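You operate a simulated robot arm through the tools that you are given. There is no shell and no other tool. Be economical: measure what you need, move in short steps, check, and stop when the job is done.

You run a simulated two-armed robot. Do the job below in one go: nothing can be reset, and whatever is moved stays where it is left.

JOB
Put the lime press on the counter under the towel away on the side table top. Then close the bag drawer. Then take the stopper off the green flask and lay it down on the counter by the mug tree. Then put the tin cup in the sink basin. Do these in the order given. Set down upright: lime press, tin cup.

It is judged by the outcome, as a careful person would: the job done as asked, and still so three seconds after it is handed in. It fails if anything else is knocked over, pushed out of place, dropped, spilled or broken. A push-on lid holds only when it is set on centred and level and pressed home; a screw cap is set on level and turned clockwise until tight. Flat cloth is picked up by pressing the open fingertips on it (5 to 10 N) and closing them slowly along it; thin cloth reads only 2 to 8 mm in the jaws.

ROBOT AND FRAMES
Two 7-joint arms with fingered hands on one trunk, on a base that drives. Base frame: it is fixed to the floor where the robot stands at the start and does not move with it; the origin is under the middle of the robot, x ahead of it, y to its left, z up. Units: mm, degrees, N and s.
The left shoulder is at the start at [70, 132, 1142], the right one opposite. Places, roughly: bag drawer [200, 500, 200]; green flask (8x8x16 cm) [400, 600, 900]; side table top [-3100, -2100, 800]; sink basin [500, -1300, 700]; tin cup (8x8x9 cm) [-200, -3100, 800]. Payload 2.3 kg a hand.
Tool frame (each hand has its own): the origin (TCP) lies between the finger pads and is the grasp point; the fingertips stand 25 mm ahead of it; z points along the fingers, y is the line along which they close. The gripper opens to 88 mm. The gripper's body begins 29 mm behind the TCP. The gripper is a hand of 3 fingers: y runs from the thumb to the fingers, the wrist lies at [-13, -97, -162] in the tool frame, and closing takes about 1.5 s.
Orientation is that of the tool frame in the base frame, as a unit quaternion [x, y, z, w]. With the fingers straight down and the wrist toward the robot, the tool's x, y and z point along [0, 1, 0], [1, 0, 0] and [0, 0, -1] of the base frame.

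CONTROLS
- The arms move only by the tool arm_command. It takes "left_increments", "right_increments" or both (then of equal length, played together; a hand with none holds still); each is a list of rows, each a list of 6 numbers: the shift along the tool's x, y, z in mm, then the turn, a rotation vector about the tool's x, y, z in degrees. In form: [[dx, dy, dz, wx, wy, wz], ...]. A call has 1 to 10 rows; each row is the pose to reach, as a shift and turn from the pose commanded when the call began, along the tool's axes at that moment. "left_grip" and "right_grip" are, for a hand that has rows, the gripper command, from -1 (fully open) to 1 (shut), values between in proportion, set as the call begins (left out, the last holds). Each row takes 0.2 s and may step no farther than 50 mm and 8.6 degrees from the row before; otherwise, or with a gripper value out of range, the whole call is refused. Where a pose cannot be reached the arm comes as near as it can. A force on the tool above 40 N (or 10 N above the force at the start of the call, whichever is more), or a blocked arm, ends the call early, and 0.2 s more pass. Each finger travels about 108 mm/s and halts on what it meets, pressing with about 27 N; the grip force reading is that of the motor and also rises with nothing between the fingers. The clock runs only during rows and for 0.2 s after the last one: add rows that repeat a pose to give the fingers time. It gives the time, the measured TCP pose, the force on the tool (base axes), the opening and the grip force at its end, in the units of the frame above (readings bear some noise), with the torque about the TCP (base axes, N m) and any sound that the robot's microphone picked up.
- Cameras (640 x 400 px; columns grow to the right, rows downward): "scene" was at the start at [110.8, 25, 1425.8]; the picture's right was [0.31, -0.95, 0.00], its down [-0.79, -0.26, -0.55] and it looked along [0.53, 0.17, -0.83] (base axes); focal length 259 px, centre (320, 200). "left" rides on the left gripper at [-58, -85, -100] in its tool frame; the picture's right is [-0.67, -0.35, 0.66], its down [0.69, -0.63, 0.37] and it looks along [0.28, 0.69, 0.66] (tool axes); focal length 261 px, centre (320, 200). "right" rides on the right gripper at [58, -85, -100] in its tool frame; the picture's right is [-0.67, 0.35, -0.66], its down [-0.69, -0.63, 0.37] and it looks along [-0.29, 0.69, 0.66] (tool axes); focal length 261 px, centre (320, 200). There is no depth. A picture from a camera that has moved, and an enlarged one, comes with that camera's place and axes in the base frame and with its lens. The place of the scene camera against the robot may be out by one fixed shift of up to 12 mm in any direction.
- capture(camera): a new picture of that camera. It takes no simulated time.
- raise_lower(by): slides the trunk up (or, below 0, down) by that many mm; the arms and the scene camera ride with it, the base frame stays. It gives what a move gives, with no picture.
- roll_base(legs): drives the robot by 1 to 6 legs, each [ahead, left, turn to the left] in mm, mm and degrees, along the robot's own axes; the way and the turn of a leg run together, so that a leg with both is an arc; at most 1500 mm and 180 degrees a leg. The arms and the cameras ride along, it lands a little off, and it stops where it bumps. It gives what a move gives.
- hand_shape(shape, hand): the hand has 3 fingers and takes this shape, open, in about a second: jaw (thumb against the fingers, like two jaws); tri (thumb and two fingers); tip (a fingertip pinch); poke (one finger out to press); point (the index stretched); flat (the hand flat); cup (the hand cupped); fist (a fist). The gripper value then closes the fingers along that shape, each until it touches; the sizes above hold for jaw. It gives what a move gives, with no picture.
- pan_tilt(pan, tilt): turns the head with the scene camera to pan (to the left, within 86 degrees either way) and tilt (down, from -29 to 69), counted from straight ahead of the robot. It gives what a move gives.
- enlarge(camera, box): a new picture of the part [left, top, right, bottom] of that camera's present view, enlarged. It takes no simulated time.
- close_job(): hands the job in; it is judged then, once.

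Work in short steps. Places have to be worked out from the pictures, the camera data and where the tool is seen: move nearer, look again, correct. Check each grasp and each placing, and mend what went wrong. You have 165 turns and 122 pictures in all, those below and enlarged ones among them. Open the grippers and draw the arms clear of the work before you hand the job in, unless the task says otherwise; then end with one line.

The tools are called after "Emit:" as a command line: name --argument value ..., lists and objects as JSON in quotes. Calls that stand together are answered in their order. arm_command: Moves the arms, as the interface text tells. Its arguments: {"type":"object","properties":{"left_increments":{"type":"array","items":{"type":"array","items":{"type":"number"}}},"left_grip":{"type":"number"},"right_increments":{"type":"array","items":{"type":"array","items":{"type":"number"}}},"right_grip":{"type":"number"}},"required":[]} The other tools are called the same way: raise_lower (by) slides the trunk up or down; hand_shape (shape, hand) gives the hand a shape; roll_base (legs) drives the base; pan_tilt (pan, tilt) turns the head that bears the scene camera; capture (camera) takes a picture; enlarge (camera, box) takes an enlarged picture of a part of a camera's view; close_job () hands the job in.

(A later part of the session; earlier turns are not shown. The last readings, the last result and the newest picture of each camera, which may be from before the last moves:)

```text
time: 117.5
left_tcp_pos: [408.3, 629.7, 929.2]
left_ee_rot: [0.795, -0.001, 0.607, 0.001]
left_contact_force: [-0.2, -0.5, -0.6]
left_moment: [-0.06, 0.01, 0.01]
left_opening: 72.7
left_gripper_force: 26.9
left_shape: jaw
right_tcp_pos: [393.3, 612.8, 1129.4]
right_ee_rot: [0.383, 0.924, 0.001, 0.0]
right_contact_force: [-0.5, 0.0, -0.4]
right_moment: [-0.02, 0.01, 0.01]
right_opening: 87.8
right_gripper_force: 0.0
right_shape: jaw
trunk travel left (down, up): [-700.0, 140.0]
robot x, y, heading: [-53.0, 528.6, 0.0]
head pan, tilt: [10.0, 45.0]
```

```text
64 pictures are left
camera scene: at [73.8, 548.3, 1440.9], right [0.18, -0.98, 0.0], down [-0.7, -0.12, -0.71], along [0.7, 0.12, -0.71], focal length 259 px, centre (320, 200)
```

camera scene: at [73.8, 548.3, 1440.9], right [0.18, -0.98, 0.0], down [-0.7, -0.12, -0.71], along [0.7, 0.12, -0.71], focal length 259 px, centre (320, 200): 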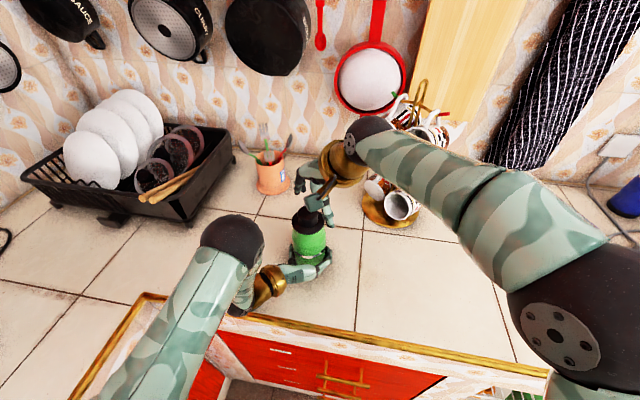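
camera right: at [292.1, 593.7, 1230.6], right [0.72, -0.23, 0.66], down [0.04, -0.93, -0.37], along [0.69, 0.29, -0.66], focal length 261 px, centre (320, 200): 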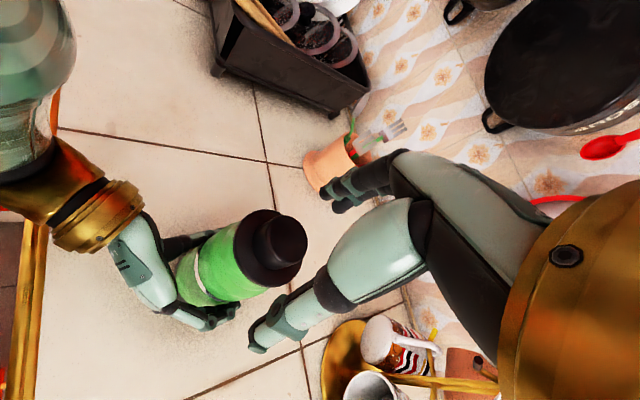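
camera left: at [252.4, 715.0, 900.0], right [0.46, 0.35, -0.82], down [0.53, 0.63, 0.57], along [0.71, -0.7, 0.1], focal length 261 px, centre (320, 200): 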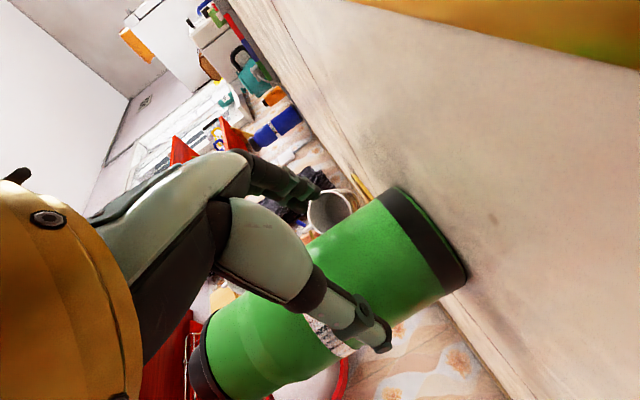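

The knob centre comes out at (415, 631), top ~1067. I shift over it and lower to z 1085, then look.

Emit:
arm_command --right_increments '[[-1, 14, 0, 0, 0, 0], [-2.5, 28, 0, 0, 0, 0], [-2.5, 28, 22, 0, 0, 0], [-2.5, 28, 44, 0, 0, 0], [-2.5, 28, 44, 0, 0, 0]]'

Emit:
enlarge --camera "right" --box '[160, 150, 400, 350]'

Emit:
enlarge --camera "scene" --box '[230, 150, 390, 270]'

```text
time: 118.8
left_tcp_pos: [407.9, 630.5, 928.7]
left_ee_rot: [0.795, -0.001, 0.607, 0.001]
left_contact_force: [0.2, 0.7, -0.5]
left_moment: [-0.03, 0.0, 0.01]
left_opening: 72.8
left_gripper_force: 26.8
left_shape: jaw
right_tcp_pos: [415.8, 632.7, 1085.2]
right_ee_rot: [0.382, 0.924, 0.0, 0.0]
right_contact_force: [0.2, -0.5, -0.4]
right_moment: [0.02, -0.02, 0.03]
right_opening: 87.4
right_gripper_force: 0.1
right_shape: jaw
trunk travel left (down, up): [-700.0, 140.0]
robot x, y, heading: [-52.7, 532.2, 0.1]
head pan, tilt: [10.0, 45.0]
```

```text
2.00 times, centred on (280, 250) of right
camera zoom: at [314.0, 612.5, 1186.3], right [0.72, -0.23, 0.66], down [0.04, -0.93, -0.37], along [0.69, 0.29, -0.66], focal length 521 px, centre (400, 100)
```

zoom: 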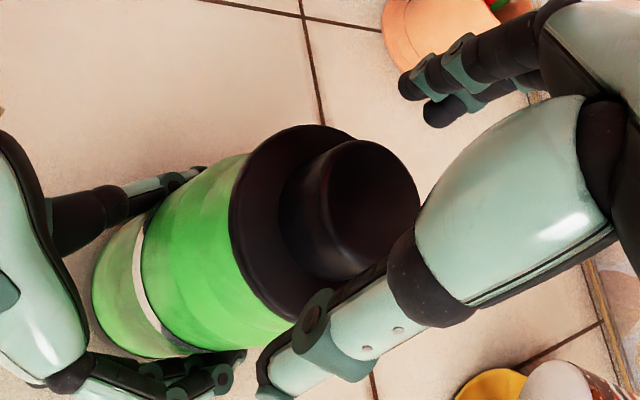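

```text
3.33 times, centred on (310, 210) of scene
camera zoom: at [73.8, 548.4, 1440.9], right [0.18, -0.98, 0.0], down [-0.7, -0.12, -0.71], along [0.7, 0.12, -0.71], focal length 862 px, centre (353, 167)
```

zoom: 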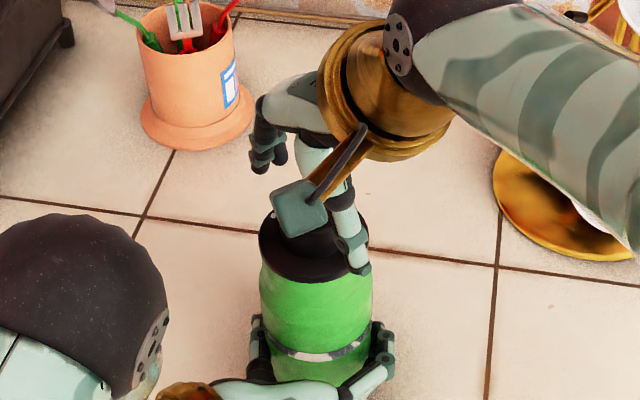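

Centred over the knob. I lower 20 mm and close the right hand.

Emit:
arm_command --right_increments '[[0, 0, 7, 0, 0, 0], [0, 0, 14, 0, 0, 0], [0, 0, 20, 0, 0, 0], [0, 0, 20, 0, 0, 0]]'

Emit:
arm_command --right_increments '[[0, 0, 0, 0, 0, 0], [0, 0, 0, 0, 0, 0], [0, 0, 0, 0, 0, 0], [0, 0, 0, 0, 0, 0], [0, 0, 0, 0, 0, 0], [0, 0, 0, 0, 0, 0]]' --right_grip 1

Emit:
enlarge --camera "right" --box '[160, 150, 400, 350]'

```text
time: 119.8
left_tcp_pos: [410.0, 630.0, 929.1]
left_ee_rot: [0.795, -0.001, 0.607, 0.0]
left_contact_force: [-0.1, 0.0, 0.0]
left_moment: [-0.01, -0.01, 0.03]
left_opening: 72.9
left_gripper_force: 26.8
left_shape: jaw
right_tcp_pos: [415.3, 630.9, 1066.5]
right_ee_rot: [0.382, 0.924, 0.001, 0.0]
right_contact_force: [-0.1, 0.9, 0.4]
right_moment: [0.01, 0.04, 0.0]
right_opening: 87.7
right_gripper_force: 0.0
right_shape: jaw
trunk travel left (down, up): [-700.0, 140.0]
robot x, y, heading: [-50.3, 528.2, -0.0]
head pan, tilt: [10.0, 45.0]
```

```text
time: 121.2
left_tcp_pos: [409.0, 630.9, 928.0]
left_ee_rot: [0.795, -0.001, 0.607, 0.001]
left_contact_force: [2.0, -0.3, 0.8]
left_moment: [-0.01, -0.05, -0.04]
left_opening: 72.7
left_gripper_force: 27.3
left_shape: jaw
right_tcp_pos: [413.7, 630.7, 1066.4]
right_ee_rot: [0.382, 0.924, 0.0, 0.001]
right_contact_force: [-1.1, 0.4, -1.3]
right_moment: [0.04, -0.01, 0.05]
right_opening: 33.7
right_gripper_force: 26.9
right_shape: jaw
trunk travel left (down, up): [-700.0, 140.0]
robot x, y, heading: [-51.3, 531.2, 0.2]
head pan, tilt: [10.0, 45.0]
```

```text
2.00 times, centred on (280, 250) of right
camera zoom: at [313.5, 611.6, 1167.1], right [0.72, -0.23, 0.66], down [0.04, -0.93, -0.37], along [0.69, 0.29, -0.66], focal length 521 px, centre (400, 100)
```

zoom: 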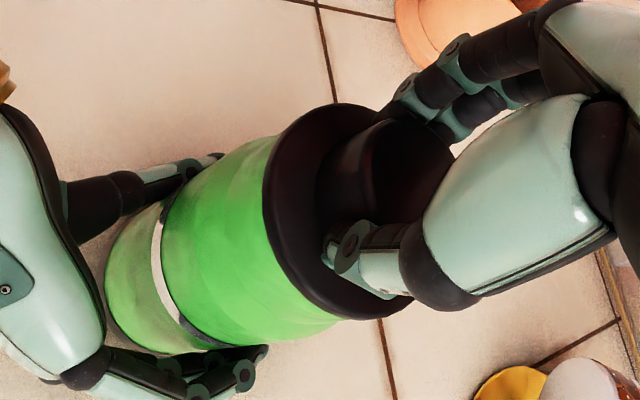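

Knob gripped (34 mm). I pull straight up gently while the left hand holds the flask.

Emit:
arm_command --right_increments '[[0, 0, -4, 0, 0, 0], [0, 0, -8, 0, 0, 0], [0, 0, -12, 0, 0, 0], [0, 0, -16, 0, 0, 0], [0, 0, -20, 0, 0, 0]]'

Emit:
capture --camera "right"

```text
time: 122.3
left_tcp_pos: [409.4, 629.6, 928.9]
left_ee_rot: [0.795, -0.001, 0.607, 0.001]
left_contact_force: [-0.1, -0.2, 0.2]
left_moment: [-0.05, 0.01, 0.01]
left_opening: 72.8
left_gripper_force: 27.0
left_shape: jaw
right_tcp_pos: [414.1, 631.3, 1086.0]
right_ee_rot: [0.382, 0.924, 0.001, 0.001]
right_contact_force: [-0.5, 0.5, 0.3]
right_moment: [-0.02, 0.0, -0.01]
right_opening: 33.8
right_gripper_force: 27.0
right_shape: jaw
trunk travel left (down, up): [-700.0, 140.0]
robot x, y, heading: [-51.4, 531.6, 0.1]
head pan, tilt: [10.0, 45.0]
heard: snap
```

```text
60 pictures are left
camera right: at [313.8, 611.8, 1186.3], right [0.72, -0.23, 0.66], down [0.04, -0.93, -0.37], along [0.69, 0.29, -0.66], focal length 261 px, centre (320, 200)
```

right: 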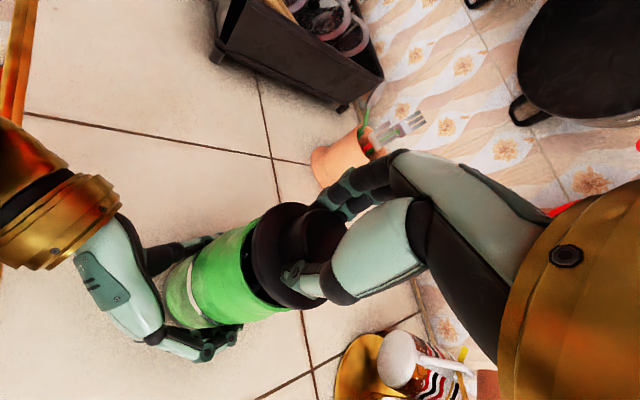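

A snap: the stopper has come free with its flange. I lift it 60 mm more and look.

Emit:
arm_command --right_increments '[[0, 0, -15, 0, 0, 0], [0, 0, -30, 0, 0, 0], [0, 0, -45, 0, 0, 0], [0, 0, -60, 0, 0, 0]]'

Emit:
capture --camera "scene"

Emit:
capture --camera "right"

```text
time: 123.3
left_tcp_pos: [408.3, 629.5, 928.9]
left_ee_rot: [0.795, -0.001, 0.607, 0.0]
left_contact_force: [0.0, 0.6, -0.1]
left_moment: [-0.04, 0.01, -0.01]
left_opening: 72.8
left_gripper_force: 26.9
left_shape: jaw
right_tcp_pos: [416.3, 631.4, 1144.7]
right_ee_rot: [0.382, 0.924, -0.001, 0.001]
right_contact_force: [0.3, 0.6, -0.4]
right_moment: [-0.03, -0.02, 0.01]
right_opening: 33.5
right_gripper_force: 27.1
right_shape: jaw
trunk travel left (down, up): [-700.0, 140.0]
robot x, y, heading: [-51.5, 530.4, 0.2]
head pan, tilt: [10.0, 45.0]
```

```text
59 pictures are left
camera scene: at [74.0, 548.5, 1440.9], right [0.18, -0.98, 0.0], down [-0.7, -0.12, -0.71], along [0.7, 0.12, -0.71], focal length 259 px, centre (320, 200)
```

scene: 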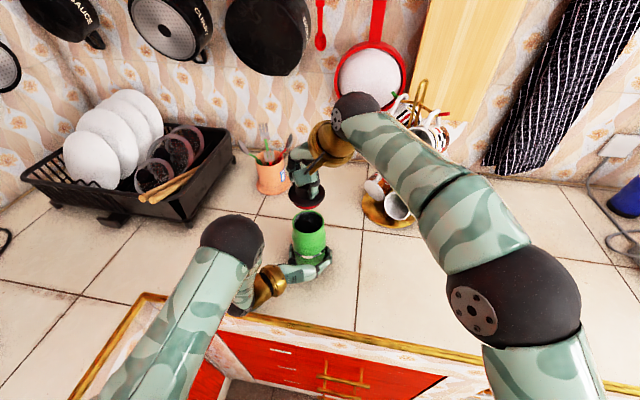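

```text
58 pictures are left
camera right: at [314.5, 612.1, 1246.0], right [0.72, -0.23, 0.66], down [0.04, -0.93, -0.37], along [0.69, 0.29, -0.66], focal length 261 px, centre (320, 200)
```

right: 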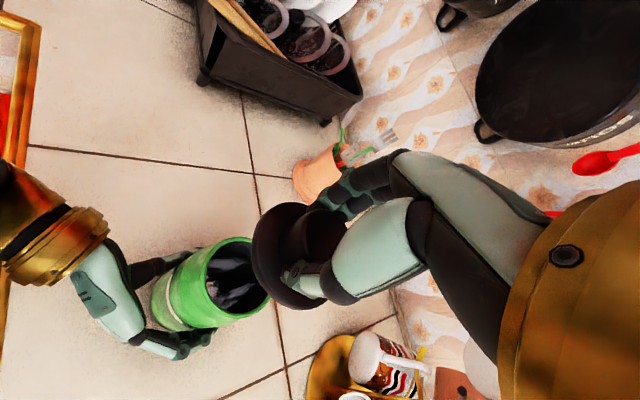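

Stopper is off; flask still stands in the left hand. I open the left hand and withdraw it straight back.

Emit:
arm_command --left_increments '[[0, 0, 0, 0, 0, 0], [0, 0, 0, 0, 0, 0], [0, 0, 0, 0, 0, 0], [0, 0, 0, 0, 0, 0]]' --left_grip -1

Emit:
arm_command --left_increments '[[-4, 0, -15, 0, 0, 0], [-8, 0, -30, 0, 0, 0], [-12, 0, -45, 0, 0, 0], [-16, 0, -60, 0, 0, 0], [-20, 0, -75, 0, 0, 0], [-25, 0, -95, 0, 0, 0]]'

Emit:
capture --camera "scene"

```text
time: 124.3
left_tcp_pos: [407.7, 629.1, 928.5]
left_ee_rot: [0.795, -0.002, 0.607, 0.001]
left_contact_force: [0.5, 1.2, 1.0]
left_moment: [-0.03, -0.01, 0.0]
left_opening: 87.8
left_gripper_force: 0.1
left_shape: jaw
right_tcp_pos: [415.7, 630.5, 1144.2]
right_ee_rot: [0.381, 0.925, 0.001, 0.0]
right_contact_force: [-0.4, 0.5, 0.3]
right_moment: [0.01, 0.0, -0.02]
right_opening: 33.5
right_gripper_force: 26.6
right_shape: jaw
trunk travel left (down, up): [-700.0, 140.0]
robot x, y, heading: [-48.8, 532.3, -0.0]
head pan, tilt: [10.0, 45.0]
```

```text
time: 125.8
left_tcp_pos: [309.2, 630.3, 929.1]
left_ee_rot: [0.795, -0.001, 0.607, 0.0]
left_contact_force: [-0.1, -0.1, 0.6]
left_moment: [0.0, 0.0, 0.04]
left_opening: 87.8
left_gripper_force: 0.0
left_shape: jaw
right_tcp_pos: [414.5, 630.6, 1144.2]
right_ee_rot: [0.382, 0.924, 0.0, 0.0]
right_contact_force: [-0.5, -0.7, -0.3]
right_moment: [0.0, 0.01, 0.04]
right_opening: 33.9
right_gripper_force: 27.1
right_shape: jaw
trunk travel left (down, up): [-700.0, 140.0]
robot x, y, heading: [-46.2, 530.4, 0.1]
head pan, tilt: [10.0, 45.0]
```

```text
57 pictures are left
camera scene: at [73.5, 548.3, 1441.0], right [0.18, -0.98, 0.0], down [-0.7, -0.12, -0.71], along [0.7, 0.12, -0.71], focal length 259 px, centre (320, 200)
```

scene: 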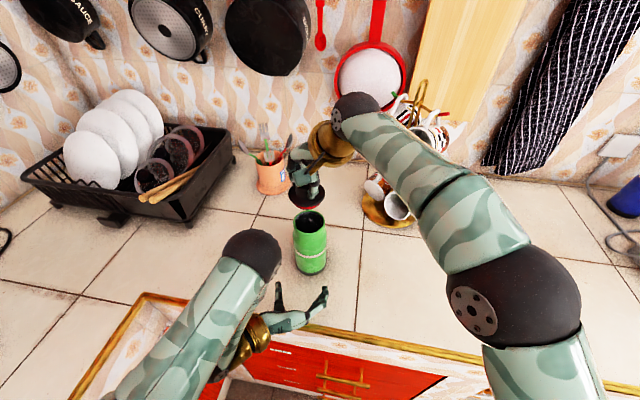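

Flask stands free. I carry the stopper to (487, 465), clear of the mug tree base, and lower to z 970.

Emit:
arm_command --right_increments '[[-34, -13, 0, 0, 0, 0], [-67, -26, 0, 0, 0, 0], [-101, -40, 0, 0, 0, 0], [-134, -53, 0, 0, 0, 0], [-168, -66, 0, 0, 0, 0], [-168, -66, 44, 0, 0, 0], [-168, -66, 88, 0, 0, 0], [-168, -66, 132, 0, 0, 0], [-168, -66, 174, 0, 0, 0], [-168, -66, 174, 0, 0, 0]]'

Emit:
capture --camera "scene"

Emit:
capture --camera "right"

```text
time: 128.0
left_tcp_pos: [308.4, 629.9, 929.3]
left_ee_rot: [0.795, -0.001, 0.607, 0.001]
left_contact_force: [-0.7, 0.8, -0.4]
left_moment: [0.0, 0.01, -0.01]
left_opening: 87.6
left_gripper_force: 0.1
left_shape: jaw
right_tcp_pos: [485.6, 465.1, 971.0]
right_ee_rot: [0.382, 0.924, 0.001, 0.0]
right_contact_force: [0.3, 0.3, -1.1]
right_moment: [-0.01, 0.01, -0.02]
right_opening: 33.3
right_gripper_force: 27.0
right_shape: jaw
trunk travel left (down, up): [-700.0, 140.0]
robot x, y, heading: [-51.3, 531.7, 0.2]
head pan, tilt: [10.0, 45.0]
```

```text
56 pictures are left
camera scene: at [73.5, 548.3, 1441.0], right [0.18, -0.98, 0.0], down [-0.7, -0.12, -0.71], along [0.7, 0.12, -0.71], focal length 259 px, centre (320, 200)
```

scene: 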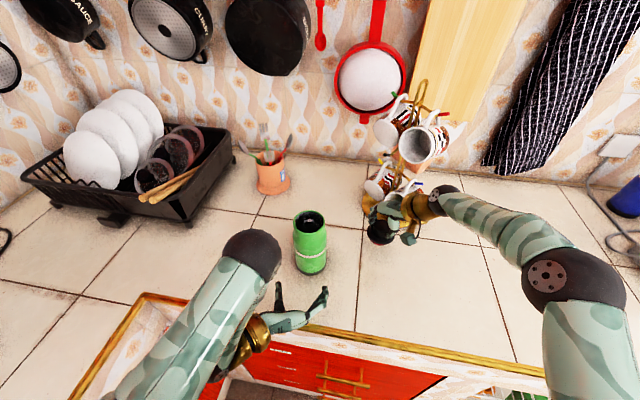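

```text
55 pictures are left
camera right: at [385.4, 446.4, 1071.8], right [0.72, -0.23, 0.66], down [0.04, -0.93, -0.37], along [0.69, 0.29, -0.66], focal length 261 px, centre (320, 200)
```

right: 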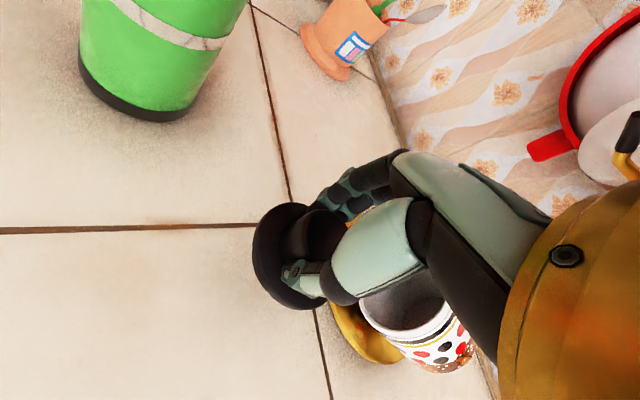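

Clear of mugs and base. I lower in 4 mm steps until contact.

Emit:
arm_command --right_increments '[[0, 0, 5, 0, 0, 0], [0, 0, 10, 0, 0, 0], [0, 0, 15, 0, 0, 0], [0, 0, 20, 0, 0, 0], [0, 0, 24, 0, 0, 0], [0, 0, 28, 0, 0, 0], [0, 0, 32, 0, 0, 0]]'

Emit:
capture --camera "right"

```text
time: 129.6
left_tcp_pos: [309.3, 630.4, 929.9]
left_ee_rot: [0.795, -0.001, 0.607, -0.001]
left_contact_force: [0.4, -0.3, 1.1]
left_moment: [0.01, -0.04, 0.03]
left_opening: 87.7
left_gripper_force: 0.1
left_shape: jaw
right_tcp_pos: [486.4, 466.0, 939.0]
right_ee_rot: [0.382, 0.924, 0.001, -0.001]
right_contact_force: [0.3, -0.7, -0.1]
right_moment: [0.0, 0.01, 0.0]
right_opening: 33.3
right_gripper_force: 26.6
right_shape: jaw
trunk travel left (down, up): [-700.0, 140.0]
robot x, y, heading: [-50.8, 532.1, 0.1]
head pan, tilt: [10.0, 45.0]
```

```text
54 pictures are left
camera right: at [386.0, 446.8, 1040.2], right [0.72, -0.23, 0.66], down [0.04, -0.93, -0.37], along [0.69, 0.29, -0.66], focal length 261 px, centre (320, 200)
```

right: 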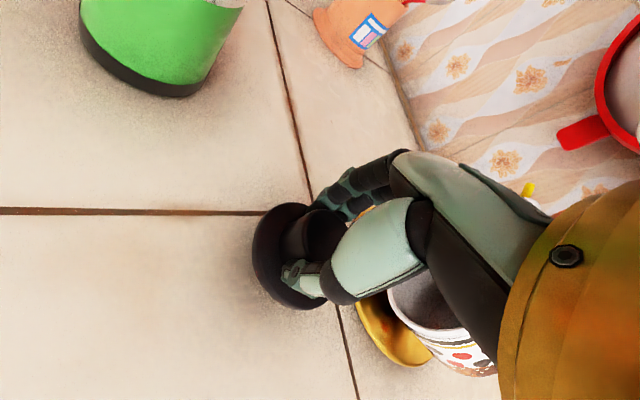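

Not yet touching; I continue down in 4 mm steps.

Emit:
arm_command --right_increments '[[0, 0, 4, 0, 0, 0], [0, 0, 8, 0, 0, 0], [0, 0, 12, 0, 0, 0], [0, 0, 16, 0, 0, 0], [0, 0, 19, 0, 0, 0]]'

```text
time: 130.8
left_tcp_pos: [309.6, 630.8, 929.8]
left_ee_rot: [0.795, -0.001, 0.607, 0.0]
left_contact_force: [0.2, -0.8, -0.2]
left_moment: [-0.01, -0.01, -0.01]
left_opening: 87.6
left_gripper_force: 0.0
left_shape: jaw
right_tcp_pos: [488.0, 466.6, 919.7]
right_ee_rot: [0.381, 0.924, 0.0, 0.0]
right_contact_force: [-0.5, -0.1, -1.1]
right_moment: [0.01, 0.01, 0.05]
right_opening: 33.0
right_gripper_force: 27.4
right_shape: jaw
trunk travel left (down, up): [-700.0, 140.0]
robot x, y, heading: [-49.1, 530.7, 0.0]
head pan, tilt: [10.0, 45.0]
```

Emit:
arm_command --right_increments '[[0, 0, 3, 0, 0, 0], [0, 0, 6, 0, 0, 0], [0, 0, 9, 0, 0, 0], [0, 0, 12, 0, 0, 0]]'

Emit:
enlarge --camera "right" --box '[200, 150, 440, 390]'

```text
time: 131.8
left_tcp_pos: [302.7, 629.9, 933.4]
left_ee_rot: [0.793, -0.001, 0.61, 0.0]
left_contact_force: [0.4, -0.1, -0.2]
left_moment: [0.03, 0.0, 0.02]
left_opening: 87.8
left_gripper_force: 0.0
left_shape: jaw
right_tcp_pos: [483.6, 466.4, 915.2]
right_ee_rot: [0.383, 0.924, 0.004, 0.007]
right_contact_force: [4.9, -1.5, 37.1]
right_moment: [0.25, -0.52, -0.12]
right_opening: 36.1
right_gripper_force: 27.1
right_shape: jaw
trunk travel left (down, up): [-700.0, 140.0]
robot x, y, heading: [-49.7, 532.8, 0.0]
head pan, tilt: [10.0, 45.0]
```

```text
1.67 times, centred on (320, 270) of right
camera zoom: at [381.6, 447.0, 1014.8], right [0.71, -0.23, 0.67], down [0.04, -0.93, -0.37], along [0.7, 0.29, -0.65], focal length 434 px, centre (320, 83)
```

zoom: 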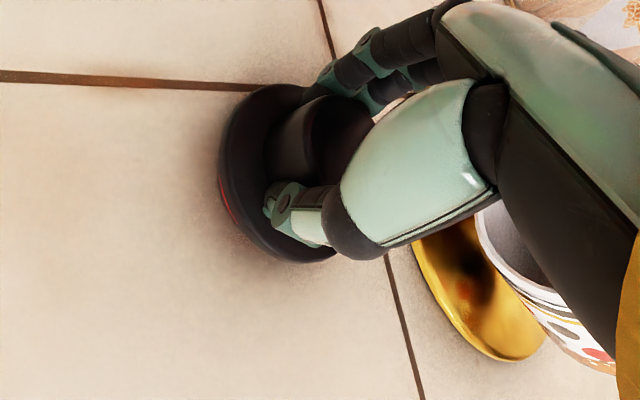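

Touchdown (37 N). I ease up and open the right hand.

Emit:
arm_command --right_increments '[[0, 0, -4, 0, 0, 0], [0, 0, -7, 0, 0, 0]]'

Emit:
arm_command --right_increments '[[0, 0, 0, 0, 0, 0], [0, 0, 0, 0, 0, 0], [0, 0, 0, 0, 0, 0], [0, 0, 0, 0, 0, 0]]' --right_grip -0.5

Emit:
enlarge --camera "right" --box '[200, 150, 440, 390]'

```text
time: 132.3
left_tcp_pos: [306.1, 630.1, 929.7]
left_ee_rot: [0.794, 0.0, 0.607, 0.001]
left_contact_force: [-0.4, -0.3, 0.0]
left_moment: [-0.02, -0.01, -0.05]
left_opening: 87.5
left_gripper_force: 0.1
left_shape: jaw
right_tcp_pos: [484.5, 467.0, 916.7]
right_ee_rot: [0.382, 0.924, 0.001, 0.002]
right_contact_force: [5.7, -1.3, 22.0]
right_moment: [0.2, -0.37, -0.13]
right_opening: 36.1
right_gripper_force: 27.0
right_shape: jaw
trunk travel left (down, up): [-700.0, 140.0]
robot x, y, heading: [-48.8, 532.6, 0.1]
head pan, tilt: [10.0, 45.0]
```

```text
time: 133.3
left_tcp_pos: [310.4, 630.9, 929.2]
left_ee_rot: [0.795, -0.001, 0.607, 0.0]
left_contact_force: [0.3, -0.9, 0.2]
left_moment: [0.01, 0.0, 0.0]
left_opening: 87.5
left_gripper_force: 0.1
left_shape: jaw
right_tcp_pos: [486.1, 466.1, 914.3]
right_ee_rot: [0.382, 0.924, 0.0, -0.001]
right_contact_force: [-0.1, -0.9, 0.2]
right_moment: [0.04, 0.01, -0.01]
right_opening: 65.6
right_gripper_force: 0.1
right_shape: jaw
trunk travel left (down, up): [-700.0, 140.0]
robot x, y, heading: [-48.4, 535.6, -0.0]
head pan, tilt: [10.0, 45.0]
```

```text
1.67 times, centred on (320, 270) of right
camera zoom: at [386.0, 446.9, 1015.3], right [0.72, -0.23, 0.65], down [0.04, -0.93, -0.37], along [0.69, 0.29, -0.66], focal length 434 px, centre (320, 83)
```

zoom: 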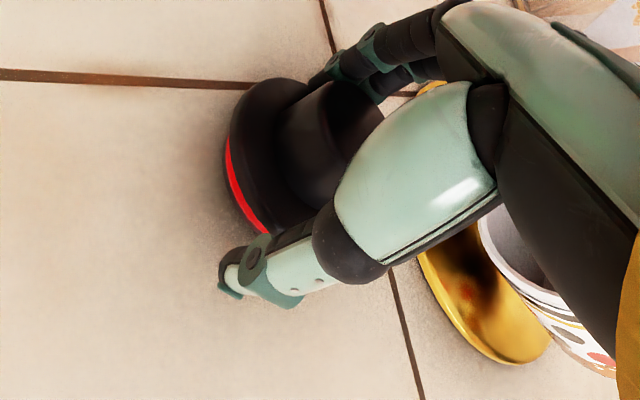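

Stopper released. I raise the hand straight up and check both stopper and flask.

Emit:
arm_command --right_increments '[[0, 0, -30, 0, 0, 0], [0, 0, -70, 0, 0, 0], [0, 0, -115, 0, 0, 0], [0, 0, -160, 0, 0, 0], [0, 0, -205, 0, 0, 0]]'

Emit:
capture --camera "right"

Emit:
capture --camera "scene"

```text
time: 134.6
left_tcp_pos: [308.8, 630.7, 929.3]
left_ee_rot: [0.795, 0.0, 0.607, 0.001]
left_contact_force: [-0.1, -0.6, 0.0]
left_moment: [-0.04, 0.01, -0.03]
left_opening: 87.2
left_gripper_force: 0.1
left_shape: jaw
right_tcp_pos: [486.9, 466.1, 1120.4]
right_ee_rot: [0.382, 0.924, 0.0, 0.0]
right_contact_force: [-0.3, -0.1, 0.3]
right_moment: [-0.04, 0.02, 0.02]
right_opening: 66.1
right_gripper_force: 0.0
right_shape: jaw
trunk travel left (down, up): [-700.0, 140.0]
robot x, y, heading: [-53.7, 531.1, 0.4]
head pan, tilt: [10.0, 45.0]
```

```text
51 pictures are left
camera right: at [386.1, 446.5, 1221.4], right [0.72, -0.23, 0.66], down [0.04, -0.93, -0.37], along [0.69, 0.29, -0.66], focal length 261 px, centre (320, 200)
```

right: 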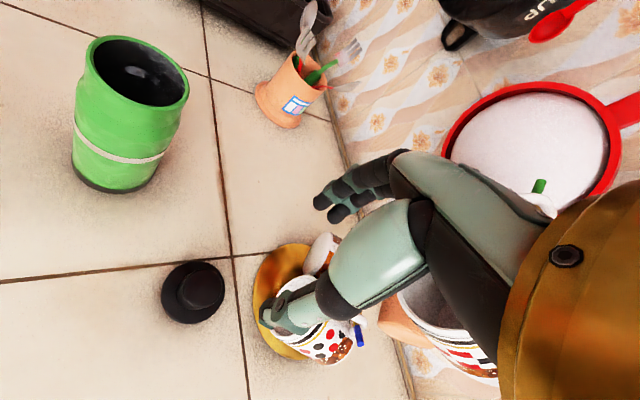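

```text
50 pictures are left
camera scene: at [73.2, 548.7, 1441.0], right [0.18, -0.98, 0.0], down [-0.7, -0.12, -0.71], along [0.7, 0.12, -0.71], focal length 259 px, centre (320, 200)
```

scene: 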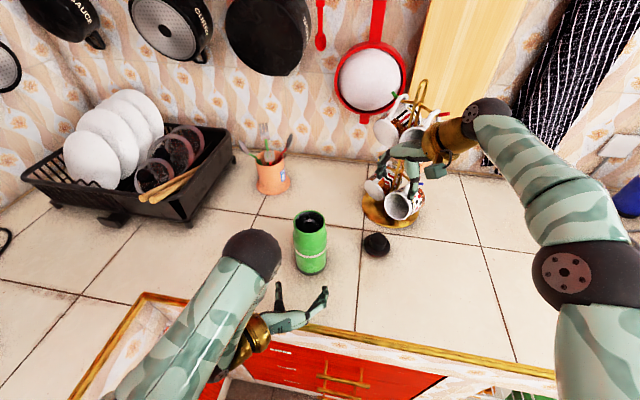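

All good. I draw both arms back and drive off toward the tin cup (near (-200, -3100)).

Emit:
arm_command --right_increments '[[28, -28, -10, 0, 0, 0], [56, -56, -20, 0, 0, 0], [84, -84, -30, 0, 0, 0], [112, -112, -40, 0, 0, 0], [127, -127, -50, 0, 0, 0]]' --left_increments '[[15, 0, -8, 0, 0, 0], [30, 0, -16, 0, 0, 0], [45, 0, -24, 0, 0, 0], [60, 0, -32, 0, 0, 0], [75, 0, -40, 0, 0, 0]]'

Emit:
roll_base --legs '[[-600, 0, 0], [0, 0, -90], [1400, 0, 0], [1100, 0, 0]]'

Emit:
pan_tilt --pan 15 --tilt 30

Emit:
capture --camera "scene"

```text
time: 135.8
left_tcp_pos: [326.3, 634.6, 992.0]
left_ee_rot: [0.795, -0.002, 0.607, 0.001]
left_contact_force: [0.2, 0.5, -0.9]
left_moment: [0.0, -0.02, 0.01]
left_opening: 87.6
left_gripper_force: 0.1
left_shape: jaw
left hand out of reach, approached as far as the arm can: row 3, 4, 5
right_tcp_pos: [308.1, 463.4, 1170.9]
right_ee_rot: [0.382, 0.924, 0.001, 0.001]
right_contact_force: [-0.1, -0.5, 0.7]
right_moment: [0.01, 0.0, 0.01]
right_opening: 65.8
right_gripper_force: 0.1
right_shape: jaw
trunk travel left (down, up): [-700.0, 140.0]
robot x, y, heading: [-51.0, 532.2, 0.3]
head pan, tilt: [10.0, 45.0]
```

```text
time: 154.8
left_tcp_pos: [-428.9, -2362.9, 993.1]
left_ee_rot: [0.573, -0.549, 0.439, 0.421]
left_contact_force: [0.4, 0.0, 0.0]
left_moment: [0.03, 0.03, -0.01]
left_opening: 87.7
left_gripper_force: 0.0
left_shape: jaw
right_tcp_pos: [-597.9, -2352.7, 1171.3]
right_ee_rot: [0.915, 0.404, 0.001, 0.001]
right_contact_force: [0.3, 0.7, 0.5]
right_moment: [0.02, 0.0, -0.04]
right_opening: 65.9
right_gripper_force: 0.1
right_shape: jaw
trunk travel left (down, up): [-700.0, 140.0]
robot x, y, heading: [-550.6, -1991.2, -87.3]
head pan, tilt: [10.0, 45.0]
```

```text
time: 155.6
left_tcp_pos: [-427.6, -2363.1, 991.7]
left_ee_rot: [0.574, -0.551, 0.437, 0.42]
left_contact_force: [1.1, 0.7, 0.8]
left_moment: [-0.04, -0.02, 0.0]
left_opening: 87.6
left_gripper_force: 0.2
left_shape: jaw
right_tcp_pos: [-598.9, -2354.0, 1171.4]
right_ee_rot: [0.915, 0.404, 0.0, 0.0]
right_contact_force: [-0.3, -0.8, -0.6]
right_moment: [0.01, 0.0, -0.02]
right_opening: 65.8
right_gripper_force: 0.0
right_shape: jaw
trunk travel left (down, up): [-700.0, 140.0]
robot x, y, heading: [-547.4, -1990.9, -87.3]
head pan, tilt: [15.0, 30.0]
```

```text
49 pictures are left
camera scene: at [-526.9, -2125.8, 1463.5], right [-0.95, -0.3, 0.0], down [-0.15, 0.48, -0.87], along [0.26, -0.82, -0.5], focal length 259 px, centre (320, 200)
```

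scene: 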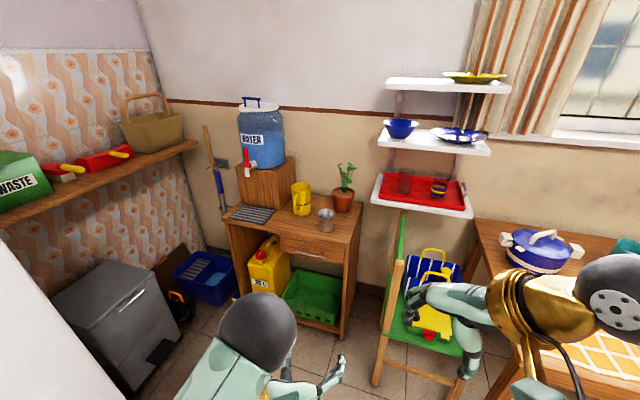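

Emit:
enlarge --camera "scene" --box '[220, 140, 380, 260]'

```text
3.33 times, centred on (300, 200) of scene
camera zoom: at [-526.9, -2125.8, 1463.5], right [-0.95, -0.3, 0.0], down [-0.15, 0.48, -0.87], along [0.26, -0.82, -0.5], focal length 862 px, centre (387, 200)
```

zoom: 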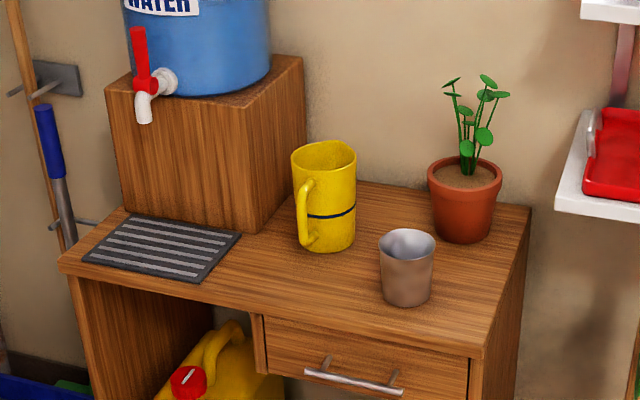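

The tin cup is a plain tumbler at about (-264, -3033), base z ≈ 755. I turn the left hand to point down with its wrist back-left.

Emit:
arm_command --left_increments '[[0, 0, 0, 0, -7.5, 0], [0, 0, 0, 0, -15, 0], [0, 0, 0, 0, -22.5, 0], [0, 0, 0, 0, -30, 0], [0, 0, 0, 0, -37.5, 0], [0, 0, 0, 0, -45, 0], [0, 0, 0, 0, -52.5, 0], [0, 0, 0, 0, -60, 0], [0, 0, 0, 0, -67.5, 0], [0, 0, 0, 0, -75, 0]]'

Emit:
arm_command --left_increments '[[0, 0, 0, 0, 0, -7.5], [0, 0, 0, 0, 0, -15], [0, 0, 0, 0, 0, -22.5], [0, 0, 0, 0, 0, -30], [0, 0, 0, 0, 0, -37.5], [0, 0, 0, 0, 0, -45], [0, 0, 0, 0, 0, -45]]'

Emit:
roll_base --legs '[[540, 73, -2.7]]'

Emit:
pan_tilt --pan 15 --tilt 50

Emit:
capture --camera "scene"

Emit:
capture --camera "left"

```text
time: 157.8
left_tcp_pos: [-428.6, -2363.1, 992.6]
left_ee_rot: [0.722, -0.692, -0.001, -0.004]
left_contact_force: [0.3, -1.0, 0.2]
left_moment: [0.03, 0.02, 0.02]
left_opening: 87.4
left_gripper_force: 0.1
left_shape: jaw
right_tcp_pos: [-600.1, -2353.0, 1169.9]
right_ee_rot: [0.914, 0.405, 0.0, -0.001]
right_contact_force: [1.3, -0.4, -0.2]
right_moment: [0.04, -0.03, -0.01]
right_opening: 65.9
right_gripper_force: 0.0
right_shape: jaw
trunk travel left (down, up): [-700.0, 140.0]
robot x, y, heading: [-549.3, -1990.1, -87.1]
head pan, tilt: [15.0, 30.0]
```

```text
time: 159.4
left_tcp_pos: [-427.0, -2364.2, 993.6]
left_ee_rot: [0.935, -0.354, -0.011, 0.003]
left_contact_force: [0.1, -0.8, -0.1]
left_moment: [-0.02, 0.01, 0.0]
left_opening: 87.8
left_gripper_force: 0.2
left_shape: jaw
right_tcp_pos: [-599.1, -2352.4, 1170.1]
right_ee_rot: [0.915, 0.404, 0.0, 0.0]
right_contact_force: [-0.7, 0.6, 0.4]
right_moment: [0.0, 0.0, -0.01]
right_opening: 65.6
right_gripper_force: 0.0
right_shape: jaw
trunk travel left (down, up): [-700.0, 140.0]
robot x, y, heading: [-550.6, -1992.4, -87.4]
head pan, tilt: [15.0, 30.0]
```

```text
time: 162.5
left_tcp_pos: [-359.8, -2897.8, 995.0]
left_ee_rot: [0.925, -0.379, -0.01, 0.002]
left_contact_force: [0.4, 0.9, -0.1]
left_moment: [-0.02, -0.03, 0.01]
left_opening: 87.6
left_gripper_force: 0.1
left_shape: jaw
right_tcp_pos: [-532.2, -2877.1, 1171.4]
right_ee_rot: [0.924, 0.383, 0.0, 0.001]
right_contact_force: [0.5, -0.4, -1.0]
right_moment: [-0.06, 0.02, 0.02]
right_opening: 65.7
right_gripper_force: 0.1
right_shape: jaw
trunk travel left (down, up): [-700.0, 140.0]
robot x, y, heading: [-465.0, -2522.8, -90.3]
head pan, tilt: [15.0, 30.0]
```

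```text
time: 163.3
left_tcp_pos: [-360.1, -2899.3, 995.7]
left_ee_rot: [0.926, -0.377, -0.015, 0.004]
left_contact_force: [-0.1, 0.0, -0.2]
left_moment: [0.03, -0.01, -0.01]
left_opening: 87.4
left_gripper_force: 0.1
left_shape: jaw
right_tcp_pos: [-531.6, -2878.4, 1170.6]
right_ee_rot: [0.924, 0.382, 0.0, 0.0]
right_contact_force: [0.0, -0.6, -0.2]
right_moment: [0.03, 0.04, 0.0]
right_opening: 65.8
right_gripper_force: 0.3
right_shape: jaw
trunk travel left (down, up): [-700.0, 140.0]
robot x, y, heading: [-463.5, -2516.6, -90.2]
head pan, tilt: [15.0, 50.0]
```

```text
47 pictures are left
camera scene: at [-451.8, -2642.3, 1434.1], right [-0.97, -0.26, 0.0], down [-0.2, 0.74, -0.64], along [0.17, -0.62, -0.77], focal length 259 px, centre (320, 200)
```

scene: 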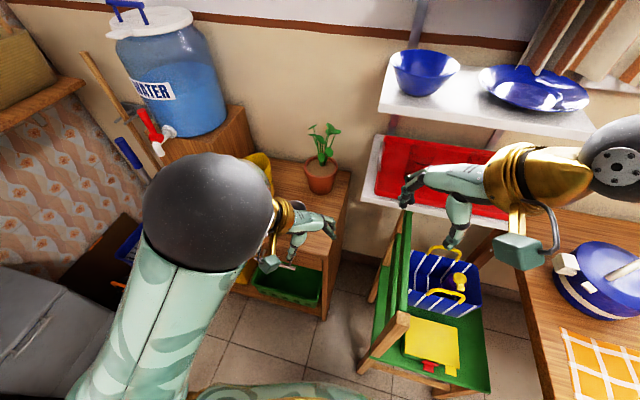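

```text
46 pictures are left
camera left: at [-339.8, -2798.6, 1094.2], right [-0.26, 0.72, -0.65], down [0.92, -0.03, -0.39], along [-0.3, -0.69, -0.65], focal length 261 px, centre (320, 200)
```

left: 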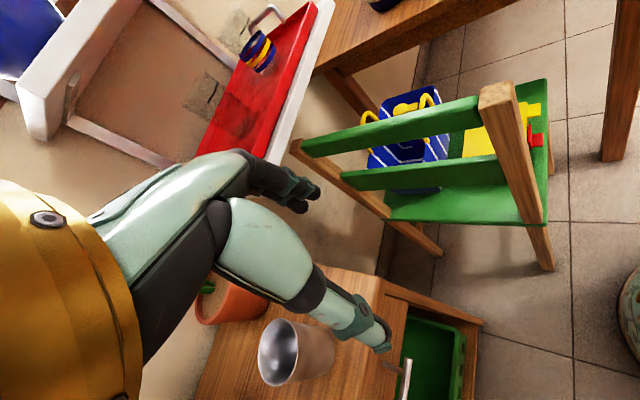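

Cup now at about (-257, -3050). I drive 110 mm ahead and 50 left to bring it into reach, then look again.

Emit:
roll_base --legs '[[110, 50, 0]]'

Emit:
capture --camera "left"

Emit:
pan_tilt --pan 20 --tilt 62

Emit:
capture --camera "scene"

```text
time: 164.6
left_tcp_pos: [-310.8, -3006.7, 995.0]
left_ee_rot: [0.926, -0.377, -0.014, 0.005]
left_contact_force: [0.0, -0.4, -0.4]
left_moment: [0.01, -0.01, 0.0]
left_opening: 87.8
left_gripper_force: 0.0
left_shape: jaw
right_tcp_pos: [-482.5, -2986.1, 1170.9]
right_ee_rot: [0.924, 0.383, 0.0, 0.002]
right_contact_force: [-0.3, -0.2, 0.0]
right_moment: [-0.01, -0.02, 0.01]
right_opening: 66.0
right_gripper_force: 0.0
right_shape: jaw
trunk travel left (down, up): [-700.0, 140.0]
robot x, y, heading: [-414.8, -2631.2, -90.2]
head pan, tilt: [15.0, 50.0]
```

```text
45 pictures are left
camera left: at [-290.3, -2906.3, 1094.9], right [-0.26, 0.72, -0.65], down [0.92, -0.03, -0.39], along [-0.3, -0.7, -0.65], focal length 261 px, centre (320, 200)
```

left: 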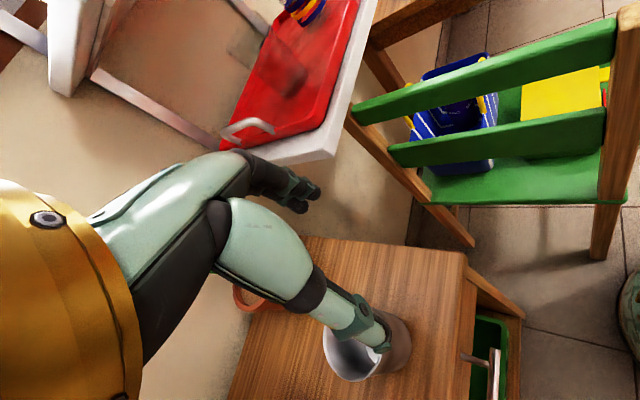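

```text
time: 165.3
left_tcp_pos: [-309.0, -3009.1, 995.8]
left_ee_rot: [0.927, -0.376, -0.016, 0.004]
left_contact_force: [-0.2, 0.4, 1.1]
left_moment: [0.0, 0.02, 0.0]
left_opening: 87.3
left_gripper_force: 0.1
left_shape: jaw
right_tcp_pos: [-480.8, -2988.8, 1169.7]
right_ee_rot: [0.924, 0.383, 0.0, 0.0]
right_contact_force: [0.3, -0.1, -0.9]
right_moment: [-0.03, 0.04, 0.0]
right_opening: 66.0
right_gripper_force: 0.0
right_shape: jaw
trunk travel left (down, up): [-700.0, 140.0]
robot x, y, heading: [-412.7, -2630.6, -90.3]
head pan, tilt: [20.0, 62.0]
```

```text
44 pictures are left
camera scene: at [-399.1, -2738.6, 1419.2], right [-0.94, -0.34, 0.0], down [-0.3, 0.83, -0.47], along [0.16, -0.44, -0.88], focal length 259 px, centre (320, 200)
```

scene: 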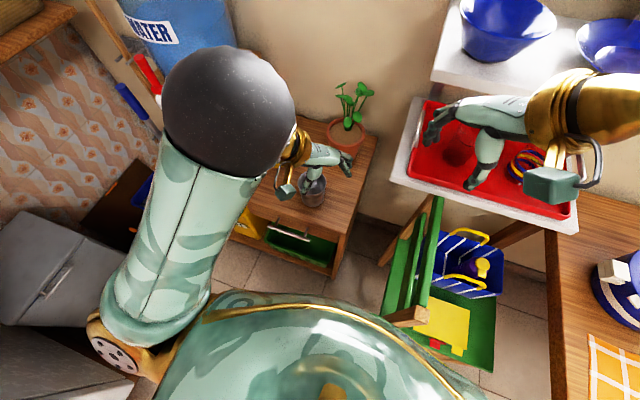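

Triangulated cup: about (-250, -3072), rim z ≈ 830. I move the hand over it at z 965 and level it.

Emit:
arm_command --left_increments '[[29, 1, 9, 0.4, 0.5, 0], [58, 2, 18, 0.8, 1, 0], [87, 3, 28, 1.1, 1.4, 0], [87, 3, 28, 1.1, 1.4, 0]]'

Emit:
capture --camera "left"

Emit:
enlarge --camera "scene" --box '[240, 110, 400, 230]'

```text
time: 166.3
left_tcp_pos: [-249.5, -3070.0, 965.1]
left_ee_rot: [0.926, -0.377, -0.001, 0.0]
left_contact_force: [0.4, 0.0, -0.1]
left_moment: [0.01, 0.01, -0.01]
left_opening: 87.6
left_gripper_force: 0.1
left_shape: jaw
right_tcp_pos: [-482.2, -2989.1, 1171.0]
right_ee_rot: [0.924, 0.383, 0.001, 0.002]
right_contact_force: [-0.9, -0.1, -0.2]
right_moment: [-0.02, 0.0, 0.0]
right_opening: 65.6
right_gripper_force: 0.1
right_shape: jaw
trunk travel left (down, up): [-700.0, 140.0]
robot x, y, heading: [-414.3, -2627.5, -90.0]
head pan, tilt: [20.0, 62.0]
```

```text
43 pictures are left
camera left: at [-232.4, -2971.4, 1064.2], right [-0.24, 0.72, -0.65], down [0.93, -0.03, -0.37], along [-0.28, -0.7, -0.66], focal length 261 px, centre (320, 200)
```

left: 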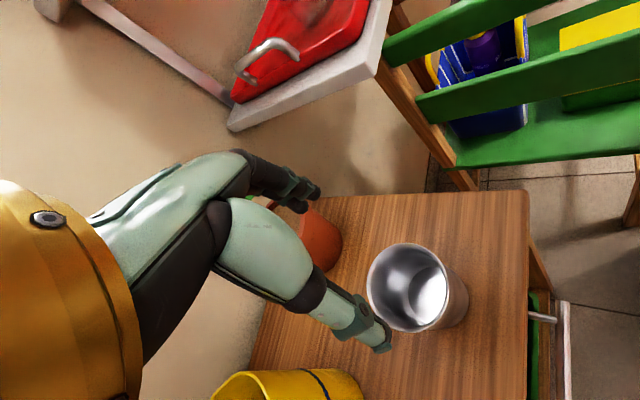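

```text
3.33 times, centred on (320, 170) of scene
camera zoom: at [-399.6, -2737.7, 1419.2], right [-0.94, -0.34, 0.0], down [-0.3, 0.83, -0.47], along [0.16, -0.44, -0.88], focal length 862 px, centre (320, 300)
```

zoom: 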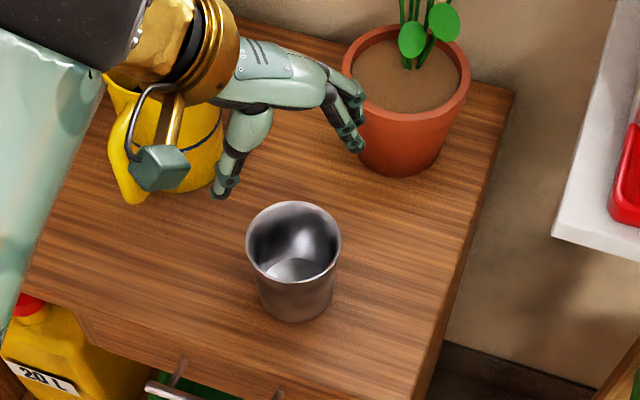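

Cup axis refined to (-246, -3078). I lower to z 868 so that the tips are just above the rim.

Emit:
arm_command --left_increments '[[8, 3.3, 30, 0, 0, 0], [8, 3.3, 60, 0, 0, 0], [8, 3.3, 97, 0, 0, 0], [8, 3.3, 97, 0, 0, 0]]'

Emit:
capture --camera "left"

Emit:
enlarge --camera "scene" --box '[240, 130, 400, 250]'

```text
time: 167.3
left_tcp_pos: [-247.3, -3078.8, 866.8]
left_ee_rot: [0.927, -0.376, 0.0, 0.001]
left_contact_force: [-0.6, -0.4, -0.2]
left_moment: [0.03, -0.04, 0.0]
left_opening: 87.5
left_gripper_force: 0.1
left_shape: jaw
right_tcp_pos: [-481.1, -2989.2, 1170.1]
right_ee_rot: [0.924, 0.383, 0.001, 0.001]
right_contact_force: [-0.7, 0.8, -0.3]
right_moment: [0.0, -0.04, 0.0]
right_opening: 65.8
right_gripper_force: 0.1
right_shape: jaw
trunk travel left (down, up): [-700.0, 140.0]
robot x, y, heading: [-416.0, -2629.7, -90.1]
head pan, tilt: [20.0, 62.0]
```

```text
41 pictures are left
camera left: at [-229.5, -2978.5, 966.2], right [-0.24, 0.72, -0.66], down [0.93, -0.03, -0.37], along [-0.28, -0.7, -0.66], focal length 261 px, centre (320, 200)
```

left: 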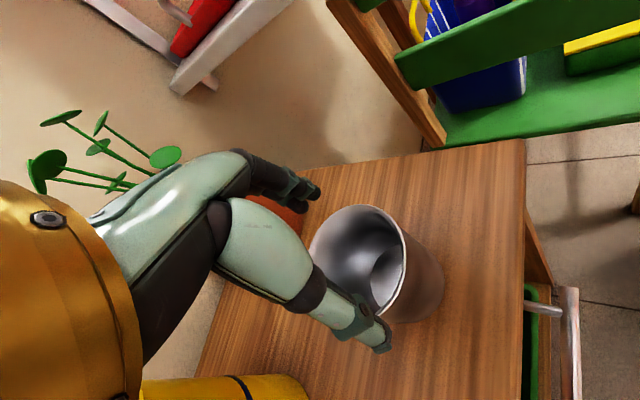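

```text
3.33 times, centred on (320, 190) of scene
camera zoom: at [-399.4, -2738.0, 1419.2], right [-0.94, -0.34, 0.0], down [-0.3, 0.83, -0.47], along [0.16, -0.44, -0.88], focal length 862 px, centre (320, 233)
```

zoom: 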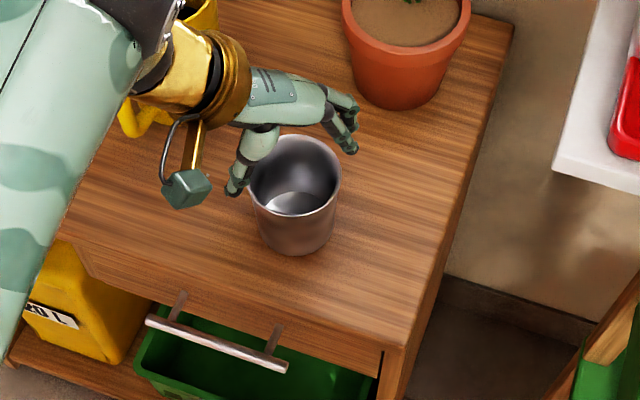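

Around-the-cup clearance is too tight, so I'll pinch the rim: thumb inside, fingers outside. I set a 65 mm opening and shift 36 mm along the tool's y, a little higher, then look.

Emit:
arm_command --left_increments '[[0, 0, -15, 0, 0, 0], [0, 0, -15, 0, 0, 0], [0, 18, -15, 0, 0, 0], [0, 36, -15, 0, 0, 0], [0, 36, -15, 0, 0, 0]]' --left_grip -0.5

Emit:
capture --camera "left"

Emit:
enlarge --camera "scene" --box '[240, 130, 400, 250]'

```text
time: 168.5
left_tcp_pos: [-271.3, -3104.2, 882.7]
left_ee_rot: [0.927, -0.376, 0.0, 0.0]
left_contact_force: [-0.1, -0.6, 0.2]
left_moment: [0.01, 0.0, -0.02]
left_opening: 66.3
left_gripper_force: 0.1
left_shape: jaw
right_tcp_pos: [-481.3, -2987.7, 1169.3]
right_ee_rot: [0.924, 0.383, -0.001, 0.0]
right_contact_force: [-0.7, -0.6, 0.6]
right_moment: [0.01, -0.02, 0.0]
right_opening: 65.9
right_gripper_force: 0.0
right_shape: jaw
trunk travel left (down, up): [-700.0, 140.0]
robot x, y, heading: [-415.2, -2626.8, -90.2]
head pan, tilt: [20.0, 62.0]
```

```text
39 pictures are left
camera left: at [-254.6, -3004.1, 981.9], right [-0.24, 0.72, -0.65], down [0.93, -0.03, -0.37], along [-0.28, -0.7, -0.66], focal length 261 px, centre (320, 200)
```

left: 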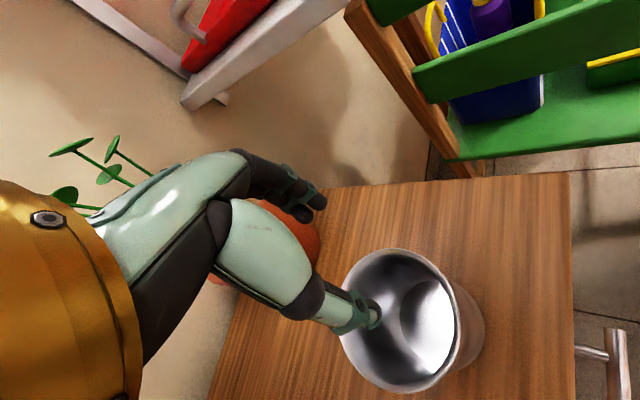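

```text
3.33 times, centred on (320, 190) of scene
camera zoom: at [-399.0, -2737.9, 1419.2], right [-0.94, -0.34, 0.0], down [-0.3, 0.83, -0.47], along [0.16, -0.44, -0.88], focal length 862 px, centre (320, 233)
```

zoom: 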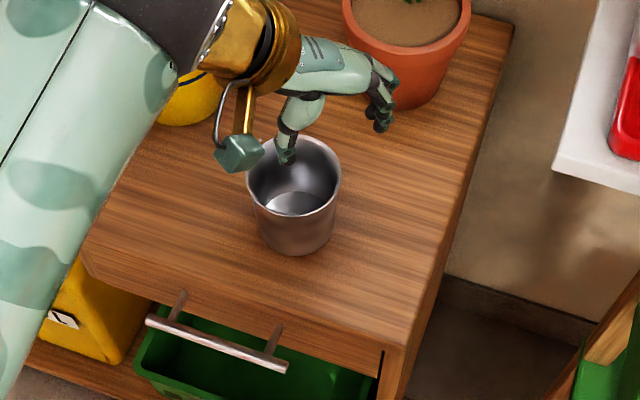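

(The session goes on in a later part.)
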